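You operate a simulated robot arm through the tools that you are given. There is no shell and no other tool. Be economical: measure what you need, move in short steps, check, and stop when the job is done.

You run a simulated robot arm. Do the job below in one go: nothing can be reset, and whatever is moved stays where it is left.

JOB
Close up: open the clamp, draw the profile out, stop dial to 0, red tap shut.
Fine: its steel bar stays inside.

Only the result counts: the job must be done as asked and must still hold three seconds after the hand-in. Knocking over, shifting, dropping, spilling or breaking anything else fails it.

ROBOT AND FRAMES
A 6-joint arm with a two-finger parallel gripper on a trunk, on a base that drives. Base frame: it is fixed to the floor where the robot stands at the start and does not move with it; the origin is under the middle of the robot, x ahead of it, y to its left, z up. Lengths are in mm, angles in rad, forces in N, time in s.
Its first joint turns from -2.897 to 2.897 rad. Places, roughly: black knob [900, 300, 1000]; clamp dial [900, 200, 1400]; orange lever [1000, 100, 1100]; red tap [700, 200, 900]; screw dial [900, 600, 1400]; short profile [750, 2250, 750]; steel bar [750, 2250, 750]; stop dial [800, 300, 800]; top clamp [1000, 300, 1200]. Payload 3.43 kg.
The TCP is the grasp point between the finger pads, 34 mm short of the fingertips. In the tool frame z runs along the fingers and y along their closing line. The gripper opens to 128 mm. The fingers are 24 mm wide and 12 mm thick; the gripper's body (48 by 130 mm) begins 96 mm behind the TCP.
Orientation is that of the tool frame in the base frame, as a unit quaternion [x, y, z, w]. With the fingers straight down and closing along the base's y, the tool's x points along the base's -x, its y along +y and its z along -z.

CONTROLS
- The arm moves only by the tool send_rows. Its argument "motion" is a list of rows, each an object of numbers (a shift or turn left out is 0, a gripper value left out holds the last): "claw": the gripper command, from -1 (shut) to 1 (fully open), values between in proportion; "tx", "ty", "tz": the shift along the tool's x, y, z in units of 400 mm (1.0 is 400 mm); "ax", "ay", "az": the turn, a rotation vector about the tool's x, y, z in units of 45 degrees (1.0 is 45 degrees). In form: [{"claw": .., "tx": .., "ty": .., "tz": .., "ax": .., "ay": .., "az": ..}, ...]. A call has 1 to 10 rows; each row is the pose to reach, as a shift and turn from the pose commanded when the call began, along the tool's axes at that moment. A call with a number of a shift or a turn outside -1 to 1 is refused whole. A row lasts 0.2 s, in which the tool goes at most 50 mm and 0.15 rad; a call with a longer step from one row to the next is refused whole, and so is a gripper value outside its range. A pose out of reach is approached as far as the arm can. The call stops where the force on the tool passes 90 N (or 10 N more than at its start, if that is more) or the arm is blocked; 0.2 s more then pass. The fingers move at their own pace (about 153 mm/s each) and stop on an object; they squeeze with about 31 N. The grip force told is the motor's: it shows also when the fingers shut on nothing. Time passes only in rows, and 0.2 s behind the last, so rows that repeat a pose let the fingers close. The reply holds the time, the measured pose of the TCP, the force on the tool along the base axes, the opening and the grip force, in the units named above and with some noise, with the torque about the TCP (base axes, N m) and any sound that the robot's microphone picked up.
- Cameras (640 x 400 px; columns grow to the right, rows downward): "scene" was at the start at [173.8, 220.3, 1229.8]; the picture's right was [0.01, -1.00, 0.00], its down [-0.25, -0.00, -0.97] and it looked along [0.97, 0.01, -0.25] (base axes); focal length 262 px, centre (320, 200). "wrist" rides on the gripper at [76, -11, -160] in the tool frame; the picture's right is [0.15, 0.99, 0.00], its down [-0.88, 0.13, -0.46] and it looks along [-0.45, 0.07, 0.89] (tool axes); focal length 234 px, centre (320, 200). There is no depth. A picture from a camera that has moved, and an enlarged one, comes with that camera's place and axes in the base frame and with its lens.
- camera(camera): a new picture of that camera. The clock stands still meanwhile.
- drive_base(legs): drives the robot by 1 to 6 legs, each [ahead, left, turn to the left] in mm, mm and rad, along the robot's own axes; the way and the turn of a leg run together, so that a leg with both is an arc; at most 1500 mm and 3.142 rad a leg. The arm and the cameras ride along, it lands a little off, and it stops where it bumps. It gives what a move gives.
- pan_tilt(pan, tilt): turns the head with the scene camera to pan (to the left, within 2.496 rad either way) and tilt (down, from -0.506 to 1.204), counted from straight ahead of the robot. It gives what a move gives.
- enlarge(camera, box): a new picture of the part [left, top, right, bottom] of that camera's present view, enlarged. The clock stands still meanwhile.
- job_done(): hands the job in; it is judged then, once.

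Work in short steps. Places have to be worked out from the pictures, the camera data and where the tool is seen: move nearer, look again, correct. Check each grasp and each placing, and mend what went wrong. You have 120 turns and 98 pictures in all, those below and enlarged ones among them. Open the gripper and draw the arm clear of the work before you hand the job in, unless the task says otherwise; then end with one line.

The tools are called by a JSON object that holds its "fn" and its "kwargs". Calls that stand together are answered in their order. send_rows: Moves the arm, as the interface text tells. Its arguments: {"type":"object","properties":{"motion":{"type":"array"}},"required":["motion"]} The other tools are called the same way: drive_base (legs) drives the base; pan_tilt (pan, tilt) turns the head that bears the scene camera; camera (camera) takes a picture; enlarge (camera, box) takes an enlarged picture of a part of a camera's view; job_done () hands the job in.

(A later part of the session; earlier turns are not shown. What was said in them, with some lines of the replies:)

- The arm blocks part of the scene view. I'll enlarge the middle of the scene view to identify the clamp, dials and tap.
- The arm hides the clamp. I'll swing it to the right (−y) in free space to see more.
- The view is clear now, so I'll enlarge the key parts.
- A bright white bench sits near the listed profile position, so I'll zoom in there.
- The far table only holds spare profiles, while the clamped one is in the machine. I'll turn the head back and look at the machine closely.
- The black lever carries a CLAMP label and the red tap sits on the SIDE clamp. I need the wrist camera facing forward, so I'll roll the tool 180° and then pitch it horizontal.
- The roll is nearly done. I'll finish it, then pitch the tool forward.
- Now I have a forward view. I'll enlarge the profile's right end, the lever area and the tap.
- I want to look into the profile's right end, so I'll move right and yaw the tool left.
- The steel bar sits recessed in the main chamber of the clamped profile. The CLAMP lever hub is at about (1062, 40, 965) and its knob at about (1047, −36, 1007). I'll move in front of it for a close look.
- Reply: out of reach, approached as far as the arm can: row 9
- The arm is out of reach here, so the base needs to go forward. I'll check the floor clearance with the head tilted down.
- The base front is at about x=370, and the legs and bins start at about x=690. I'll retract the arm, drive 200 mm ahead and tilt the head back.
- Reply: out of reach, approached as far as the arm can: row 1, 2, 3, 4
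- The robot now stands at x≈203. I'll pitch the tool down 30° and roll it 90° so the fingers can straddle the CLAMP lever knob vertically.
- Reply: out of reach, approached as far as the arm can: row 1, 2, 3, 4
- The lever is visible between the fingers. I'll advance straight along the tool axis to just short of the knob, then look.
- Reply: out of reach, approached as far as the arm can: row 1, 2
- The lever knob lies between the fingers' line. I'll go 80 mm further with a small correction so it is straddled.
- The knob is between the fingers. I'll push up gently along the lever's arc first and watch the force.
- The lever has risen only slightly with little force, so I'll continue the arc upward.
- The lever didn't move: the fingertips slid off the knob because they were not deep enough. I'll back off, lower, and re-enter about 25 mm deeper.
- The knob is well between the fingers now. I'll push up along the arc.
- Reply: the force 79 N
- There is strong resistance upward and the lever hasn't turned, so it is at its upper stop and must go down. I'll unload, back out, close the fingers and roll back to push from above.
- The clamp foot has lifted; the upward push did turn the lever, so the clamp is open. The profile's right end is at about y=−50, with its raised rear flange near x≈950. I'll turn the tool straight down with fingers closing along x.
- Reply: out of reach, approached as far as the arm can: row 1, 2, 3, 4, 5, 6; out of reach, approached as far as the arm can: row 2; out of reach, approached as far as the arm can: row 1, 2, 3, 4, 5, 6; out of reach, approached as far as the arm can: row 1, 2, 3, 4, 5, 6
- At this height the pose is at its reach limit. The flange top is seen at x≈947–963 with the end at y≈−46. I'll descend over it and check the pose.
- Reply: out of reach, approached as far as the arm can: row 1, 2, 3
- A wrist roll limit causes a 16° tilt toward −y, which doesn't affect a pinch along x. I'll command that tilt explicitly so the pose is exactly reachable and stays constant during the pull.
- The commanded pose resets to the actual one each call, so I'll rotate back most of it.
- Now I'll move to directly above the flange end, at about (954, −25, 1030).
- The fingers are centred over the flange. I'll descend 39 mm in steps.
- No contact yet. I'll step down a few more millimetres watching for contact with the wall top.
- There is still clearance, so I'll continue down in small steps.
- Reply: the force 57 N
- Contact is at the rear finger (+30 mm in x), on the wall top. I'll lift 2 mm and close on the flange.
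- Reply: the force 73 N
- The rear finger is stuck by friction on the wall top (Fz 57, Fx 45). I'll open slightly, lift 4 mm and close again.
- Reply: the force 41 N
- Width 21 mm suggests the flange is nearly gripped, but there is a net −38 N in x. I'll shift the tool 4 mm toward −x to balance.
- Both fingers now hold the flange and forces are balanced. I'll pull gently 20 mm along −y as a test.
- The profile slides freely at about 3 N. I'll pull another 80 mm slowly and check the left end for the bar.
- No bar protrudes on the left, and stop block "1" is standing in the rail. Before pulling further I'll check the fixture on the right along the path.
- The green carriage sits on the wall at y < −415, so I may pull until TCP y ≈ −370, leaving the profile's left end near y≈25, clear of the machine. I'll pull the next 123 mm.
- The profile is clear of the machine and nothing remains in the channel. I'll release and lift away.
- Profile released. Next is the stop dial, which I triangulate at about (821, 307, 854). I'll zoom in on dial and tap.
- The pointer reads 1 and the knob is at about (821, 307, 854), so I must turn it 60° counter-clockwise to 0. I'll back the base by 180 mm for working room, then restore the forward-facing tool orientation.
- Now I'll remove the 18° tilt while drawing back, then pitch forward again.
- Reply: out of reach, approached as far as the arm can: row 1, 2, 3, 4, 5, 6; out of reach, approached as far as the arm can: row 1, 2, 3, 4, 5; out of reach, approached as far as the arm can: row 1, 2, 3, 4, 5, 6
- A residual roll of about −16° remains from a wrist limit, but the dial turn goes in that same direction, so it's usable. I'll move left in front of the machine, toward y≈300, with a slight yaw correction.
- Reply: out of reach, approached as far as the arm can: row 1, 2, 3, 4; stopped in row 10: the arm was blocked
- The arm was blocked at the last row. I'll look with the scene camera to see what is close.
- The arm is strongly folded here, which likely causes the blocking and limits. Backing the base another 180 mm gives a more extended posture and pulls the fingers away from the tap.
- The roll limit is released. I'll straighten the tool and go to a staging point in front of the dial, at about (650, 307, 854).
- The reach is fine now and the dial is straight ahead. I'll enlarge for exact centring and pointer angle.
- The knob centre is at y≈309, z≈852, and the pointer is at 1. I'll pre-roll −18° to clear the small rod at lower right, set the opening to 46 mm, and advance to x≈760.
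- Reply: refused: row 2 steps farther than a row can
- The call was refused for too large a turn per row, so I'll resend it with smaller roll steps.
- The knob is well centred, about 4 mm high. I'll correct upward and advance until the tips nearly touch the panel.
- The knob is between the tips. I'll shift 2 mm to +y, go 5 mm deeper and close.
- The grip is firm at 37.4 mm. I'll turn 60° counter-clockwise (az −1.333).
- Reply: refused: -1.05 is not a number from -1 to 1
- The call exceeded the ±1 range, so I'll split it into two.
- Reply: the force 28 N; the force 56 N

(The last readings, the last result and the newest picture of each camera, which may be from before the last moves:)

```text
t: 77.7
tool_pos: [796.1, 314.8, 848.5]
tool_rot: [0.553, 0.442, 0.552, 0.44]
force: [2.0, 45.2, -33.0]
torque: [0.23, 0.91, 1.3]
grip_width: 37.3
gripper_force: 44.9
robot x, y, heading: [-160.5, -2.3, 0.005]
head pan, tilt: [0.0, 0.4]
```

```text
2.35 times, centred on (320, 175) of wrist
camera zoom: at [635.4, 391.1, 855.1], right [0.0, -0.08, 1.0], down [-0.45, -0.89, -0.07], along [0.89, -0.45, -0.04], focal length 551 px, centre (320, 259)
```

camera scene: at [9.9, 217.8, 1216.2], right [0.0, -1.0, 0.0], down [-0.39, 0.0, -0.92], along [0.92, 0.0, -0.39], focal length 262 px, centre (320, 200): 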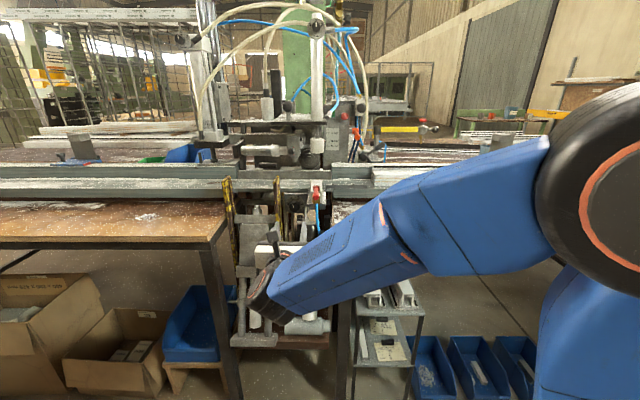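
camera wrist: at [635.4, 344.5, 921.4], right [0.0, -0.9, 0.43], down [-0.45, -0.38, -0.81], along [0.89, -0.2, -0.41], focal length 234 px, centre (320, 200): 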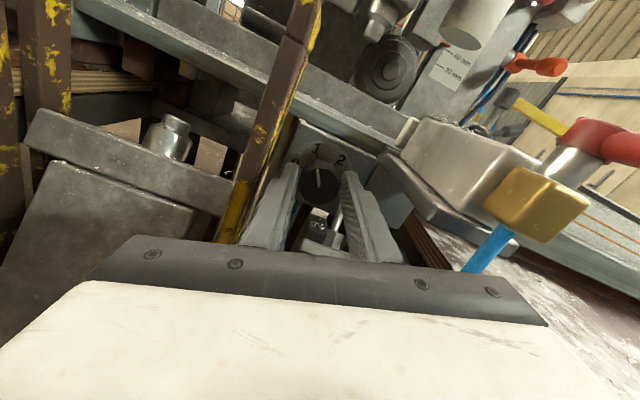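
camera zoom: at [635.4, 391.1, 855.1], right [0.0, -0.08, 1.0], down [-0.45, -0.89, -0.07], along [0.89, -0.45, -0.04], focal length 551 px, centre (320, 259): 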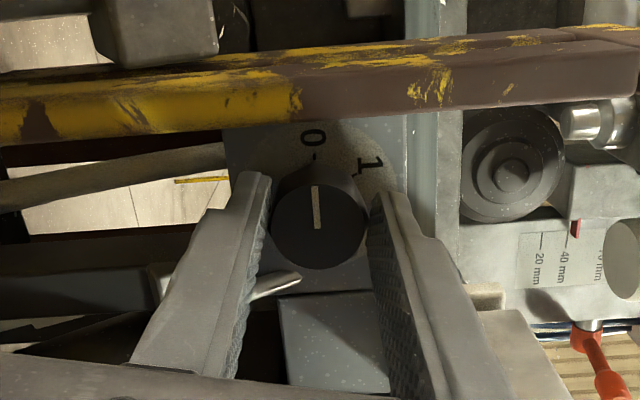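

The pointer now lines up with 0. I'll release with a small opening and retract straight back.

{"fn": "send_rows", "kwargs": {"motion": [{"claw": -0.33}, {"claw": -0.33}, {"tz": -0.05, "claw": -0.33}, {"tz": -0.15}, {"tz": -0.27}, {"tz": -0.38}]}}

{"fn": "enlarge", "kwargs": {"camera": "wrist", "box": [220, 90, 420, 260]}}

{"fn": "enlarge", "kwargs": {"camera": "scene", "box": [220, 150, 380, 250]}}

```text
t: 79.1
tool_pos: [642.9, 313.4, 852.5]
tool_rot: [0.553, 0.439, 0.554, 0.441]
force: [-0.1, 0.8, -0.8]
torque: [-0.02, 0.01, -0.01]
grip_width: 42.9
gripper_force: 0.1
robot x, y, heading: [-163.9, 0.5, 0.01]
head pan, tilt: [0.0, 0.4]
```

```text
2.35 times, centred on (320, 175) of wrist
camera zoom: at [482.9, 390.4, 858.8], right [0.0, -0.08, 1.0], down [-0.46, -0.89, -0.07], along [0.89, -0.46, -0.03], focal length 551 px, centre (320, 259)
```

zoom: 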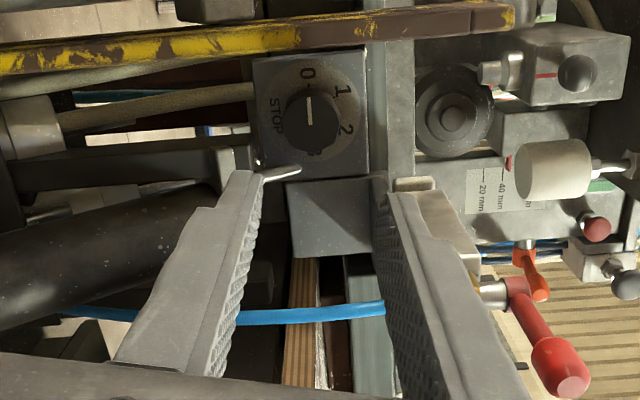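

```text
4.00 times, centred on (300, 200) of scene
camera zoom: at [10.3, 218.2, 1216.1], right [0.0, -1.0, 0.0], down [-0.39, 0.0, -0.92], along [0.92, 0.0, -0.39], focal length 1047 px, centre (400, 200)
```

zoom: 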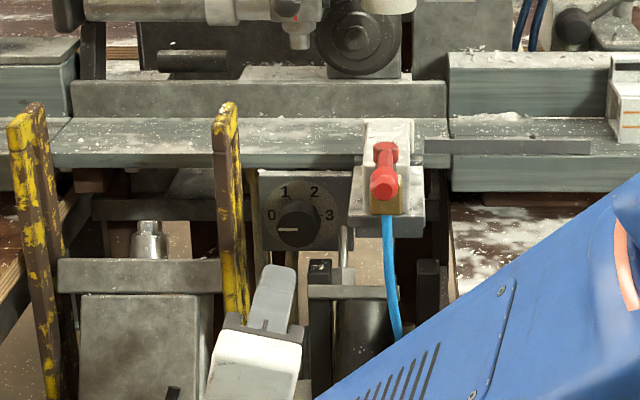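

The dial reads 0 and stop block 1 has dropped. The tap pivot is at about (747, 229, 951) with the handle along −x to a ball near (677, 230, 948). I'll close the fingers and place them left of the handle.

{"fn": "send_rows", "kwargs": {"motion": [{"ty": 0.09, "claw": -1}, {"ty": 0.18}, {"tx": -0.03, "ty": 0.26}, {"tx": -0.07, "ty": 0.2625, "tz": 0.0625}]}}

{"fn": "camera", "kwargs": {"camera": "wrist"}}

{"fn": "enlarge", "kwargs": {"camera": "scene", "box": [240, 150, 400, 250]}}

```text
t: 80.1
tool_pos: [666.0, 261.7, 951.3]
tool_rot: [0.553, 0.437, 0.555, 0.441]
force: [0.0, 0.7, 0.5]
torque: [0.0, 0.01, -0.02]
grip_width: 0.0
gripper_force: 30.6
robot x, y, heading: [-162.8, -3.7, 0.006]
head pan, tilt: [0.0, 0.4]
```

```text
26 pictures are left
camera wrist: at [507.0, 339.0, 955.7], right [0.0, -0.08, 1.0], down [-0.46, -0.89, -0.08], along [0.89, -0.46, -0.03], focal length 234 px, centre (320, 200)
```

wrist: 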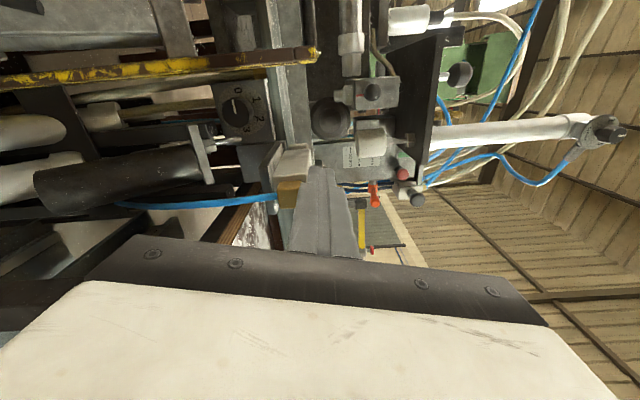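

```text
4.00 times, centred on (320, 200) of scene
camera zoom: at [10.0, 218.1, 1216.2], right [0.01, -1.0, 0.0], down [-0.39, 0.0, -0.92], along [0.92, 0.0, -0.39], focal length 1047 px, centre (320, 200)
```

zoom: 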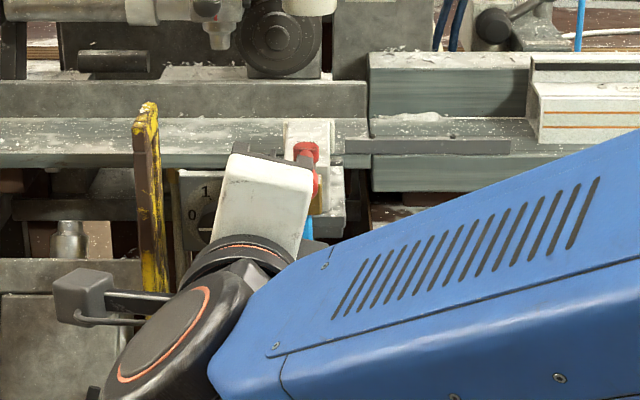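

Positioned left of the handle, I'll push gently toward −y along the start of the arc.

{"fn": "send_rows", "kwargs": {"motion": [{"tx": -0.0244, "ty": 0.0056}, {"tx": -0.0487, "ty": 0.0112}, {"tx": -0.073, "ty": 0.0169, "tz": -0.003}, {"tx": -0.0925, "ty": 0.0214, "tz": -0.004}]}}

{"fn": "enlarge", "kwargs": {"camera": "scene", "box": [260, 150, 380, 225]}}

```text
t: 81.1
tool_pos: [664.6, 223.9, 949.3]
tool_rot: [0.554, 0.438, 0.555, 0.44]
force: [0.0, 0.8, 0.1]
torque: [-0.01, 0.01, -0.01]
grip_width: 0.0
gripper_force: 30.7
robot x, y, heading: [-163.9, -2.3, 0.005]
head pan, tilt: [0.0, 0.4]
```

```text
5.33 times, centred on (320, 188) of scene
camera zoom: at [10.1, 218.1, 1216.2], right [0.01, -1.0, 0.0], down [-0.39, 0.0, -0.92], along [0.92, 0.0, -0.39], focal length 1396 px, centre (320, 267)
```

zoom: 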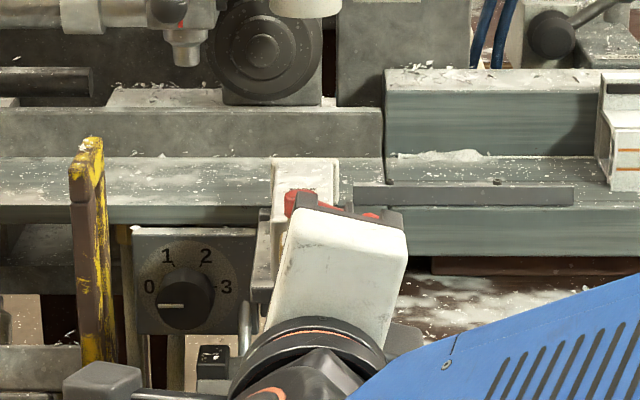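

The handle is turning right with little resistance. I'll continue along the arc to 90°.

{"fn": "send_rows", "kwargs": {"motion": [{"tx": -0.037, "ty": 0.0085, "tz": 0.012}, {"tx": -0.073, "ty": 0.017, "tz": 0.033}, {"tx": -0.1, "ty": 0.023, "tz": 0.06}, {"tx": -0.122, "ty": 0.028, "tz": 0.09}, {"tx": -0.125, "ty": 0.029, "tz": 0.098}]}}

{"fn": "camera", "kwargs": {"camera": "wrist"}}

{"fn": "enlarge", "kwargs": {"camera": "scene", "box": [260, 150, 380, 225]}}

```text
t: 81.9
tool_pos: [681.9, 190.5, 949.3]
tool_rot: [0.55, 0.443, 0.557, 0.437]
force: [-56.5, 9.4, 3.8]
torque: [0.32, -0.17, -0.25]
grip_width: 0.0
gripper_force: 30.7
robot x, y, heading: [-162.6, -2.3, 0.009]
head pan, tilt: [0.0, 0.4]
stopped in row 4: the force on the tool passed its limit at 111 N (the readings are from after the stop); the commanded pose is now the measured one
```

```text
23 pictures are left
camera wrist: at [520.4, 263.6, 954.3], right [0.0, -0.08, 1.0], down [-0.44, -0.89, -0.07], along [0.9, -0.44, -0.04], focal length 234 px, centre (320, 200)
```

wrist: 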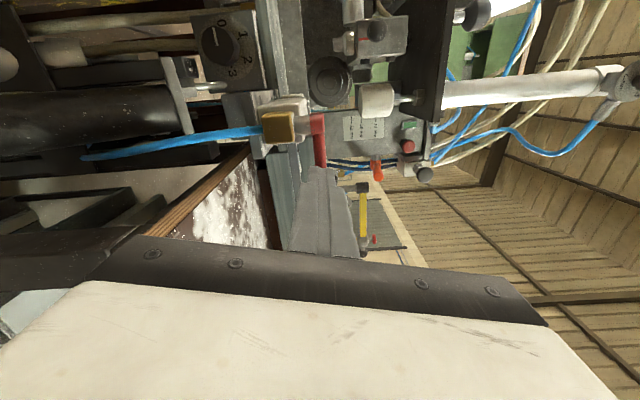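

```text
5.33 times, centred on (320, 188) of scene
camera zoom: at [5.6, 219.3, 1216.4], right [0.01, -1.0, 0.0], down [-0.39, 0.0, -0.92], along [0.92, 0.01, -0.39], focal length 1396 px, centre (320, 267)
```

zoom: 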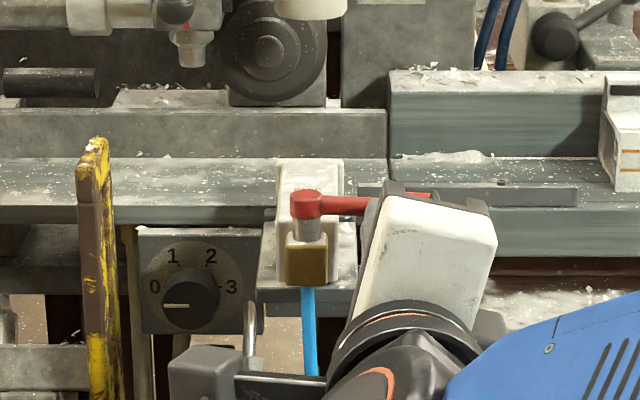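

The handle now points right and stopped hard at its end. I'll back straight off and inspect.

{"fn": "send_rows", "kwargs": {"motion": [{"tz": -0.1}, {"tz": -0.2}, {"tz": -0.3, "tx": 0.02}, {"tz": -0.4, "tx": 0.05}]}}

{"fn": "camera", "kwargs": {"camera": "scene"}}

{"fn": "enlarge", "kwargs": {"camera": "scene", "box": [260, 150, 420, 250]}}

{"fn": "camera", "kwargs": {"camera": "wrist"}}

```text
t: 82.9
tool_pos: [526.9, 204.5, 950.5]
tool_rot: [0.552, 0.442, 0.556, 0.437]
force: [-0.8, 0.8, -0.4]
torque: [0.01, 0.0, 0.0]
grip_width: 0.0
gripper_force: 31.6
robot x, y, heading: [-164.7, -0.0, 0.005]
head pan, tilt: [0.0, 0.4]
```

```text
21 pictures are left
camera scene: at [8.9, 218.8, 1216.2], right [0.01, -1.0, 0.0], down [-0.39, 0.0, -0.92], along [0.92, 0.01, -0.39], focal length 262 px, centre (320, 200)
```

scene: 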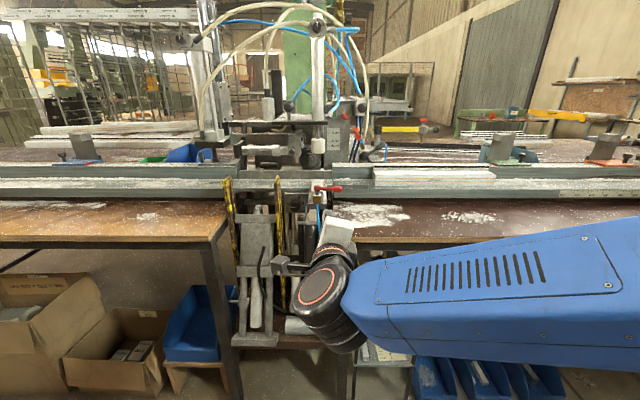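

```text
4.00 times, centred on (340, 200) of scene
camera zoom: at [8.9, 218.8, 1216.2], right [0.01, -1.0, 0.0], down [-0.39, 0.0, -0.92], along [0.92, 0.01, -0.39], focal length 1047 px, centre (240, 200)
```

zoom: 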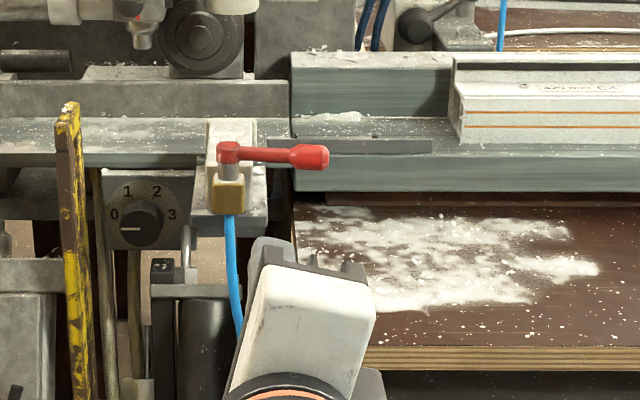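

```text
19 pictures are left
camera wrist: at [365.2, 279.4, 957.2], right [0.0, -0.08, 1.0], down [-0.45, -0.89, -0.07], along [0.9, -0.44, -0.04], focal length 234 px, centre (320, 200)
```

wrist: 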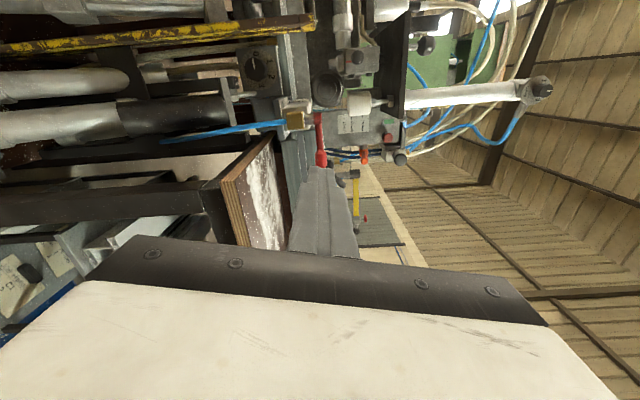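

The tap is shut at 90° and the dial at 0. I'll check the clamp, lever and the profile's left end for the bar.

{"fn": "enlarge", "kwargs": {"camera": "scene", "box": [290, 80, 410, 190]}}

{"fn": "enlarge", "kwargs": {"camera": "scene", "box": [362, 155, 402, 190]}}

```text
3.64 times, centred on (350, 135) of scene
camera zoom: at [8.9, 218.8, 1216.2], right [0.01, -1.0, 0.0], down [-0.39, 0.0, -0.92], along [0.92, 0.01, -0.39], focal length 952 px, centre (211, 436)
```

zoom: 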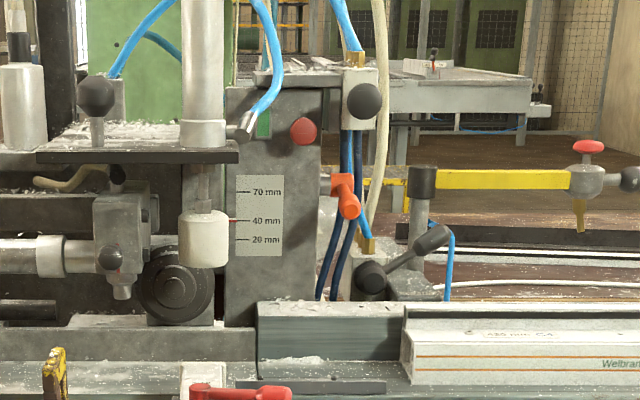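

```text
11.43 times, centred on (382, 172) of scene
camera zoom: at [8.9, 218.8, 1216.2], right [0.01, -1.0, 0.0], down [-0.39, 0.0, -0.92], along [0.92, 0.01, -0.39], focal length 2991 px, centre (-389, 514)
```

zoom: 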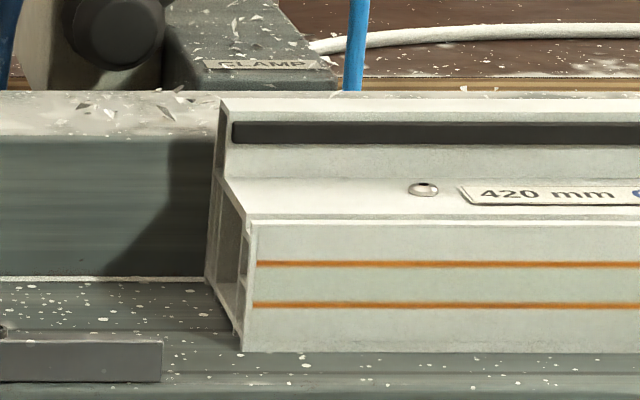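

All four results hold: the clamp foot is raised, the profile is out with the bar screwed inside, the dial is at 0 and the tap is shut. I'll open the gripper and draw the arm a bit further back.

{"fn": "send_rows", "kwargs": {"motion": [{"tz": -0.08, "claw": 1}, {"tz": -0.12}, {"tz": -0.12}, {"tz": -0.12}]}}

{"fn": "enlarge", "kwargs": {"camera": "scene", "box": [220, 80, 540, 280]}}

```text
t: 83.9
tool_pos: [477.8, 205.1, 950.1]
tool_rot: [0.552, 0.443, 0.556, 0.437]
force: [-0.1, -0.2, 0.3]
torque: [0.02, 0.01, -0.03]
grip_width: 128.0
gripper_force: 0.2
robot x, y, heading: [-163.1, 1.5, 0.003]
head pan, tilt: [0.0, 0.4]
```

```text
2.00 times, centred on (380, 180) of scene
camera zoom: at [8.7, 218.8, 1216.2], right [0.01, -1.0, 0.0], down [-0.39, 0.0, -0.92], along [0.92, 0.01, -0.39], focal length 523 px, centre (200, 240)
```

zoom: 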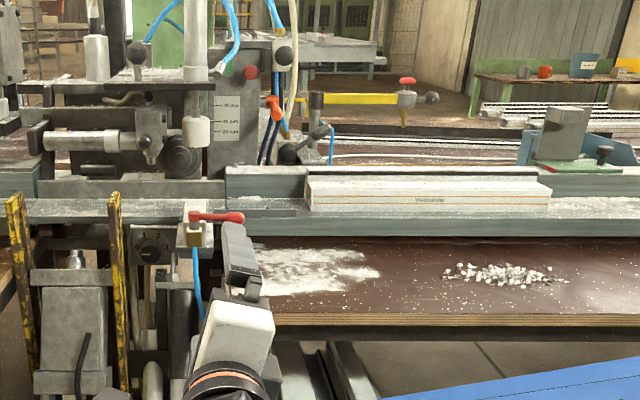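

The gripper is open, the arm is clear and the state is stable, so I'm handing in.

{"fn": "job_done", "kwargs": {}}

```text
The job is handed in.
```

The clamp is open, the profile is drawn out along the rail with its steel bar apparently still inside (nothing protrudes at the ends I could see), the stop dial is at 0, and the red tap is shut.
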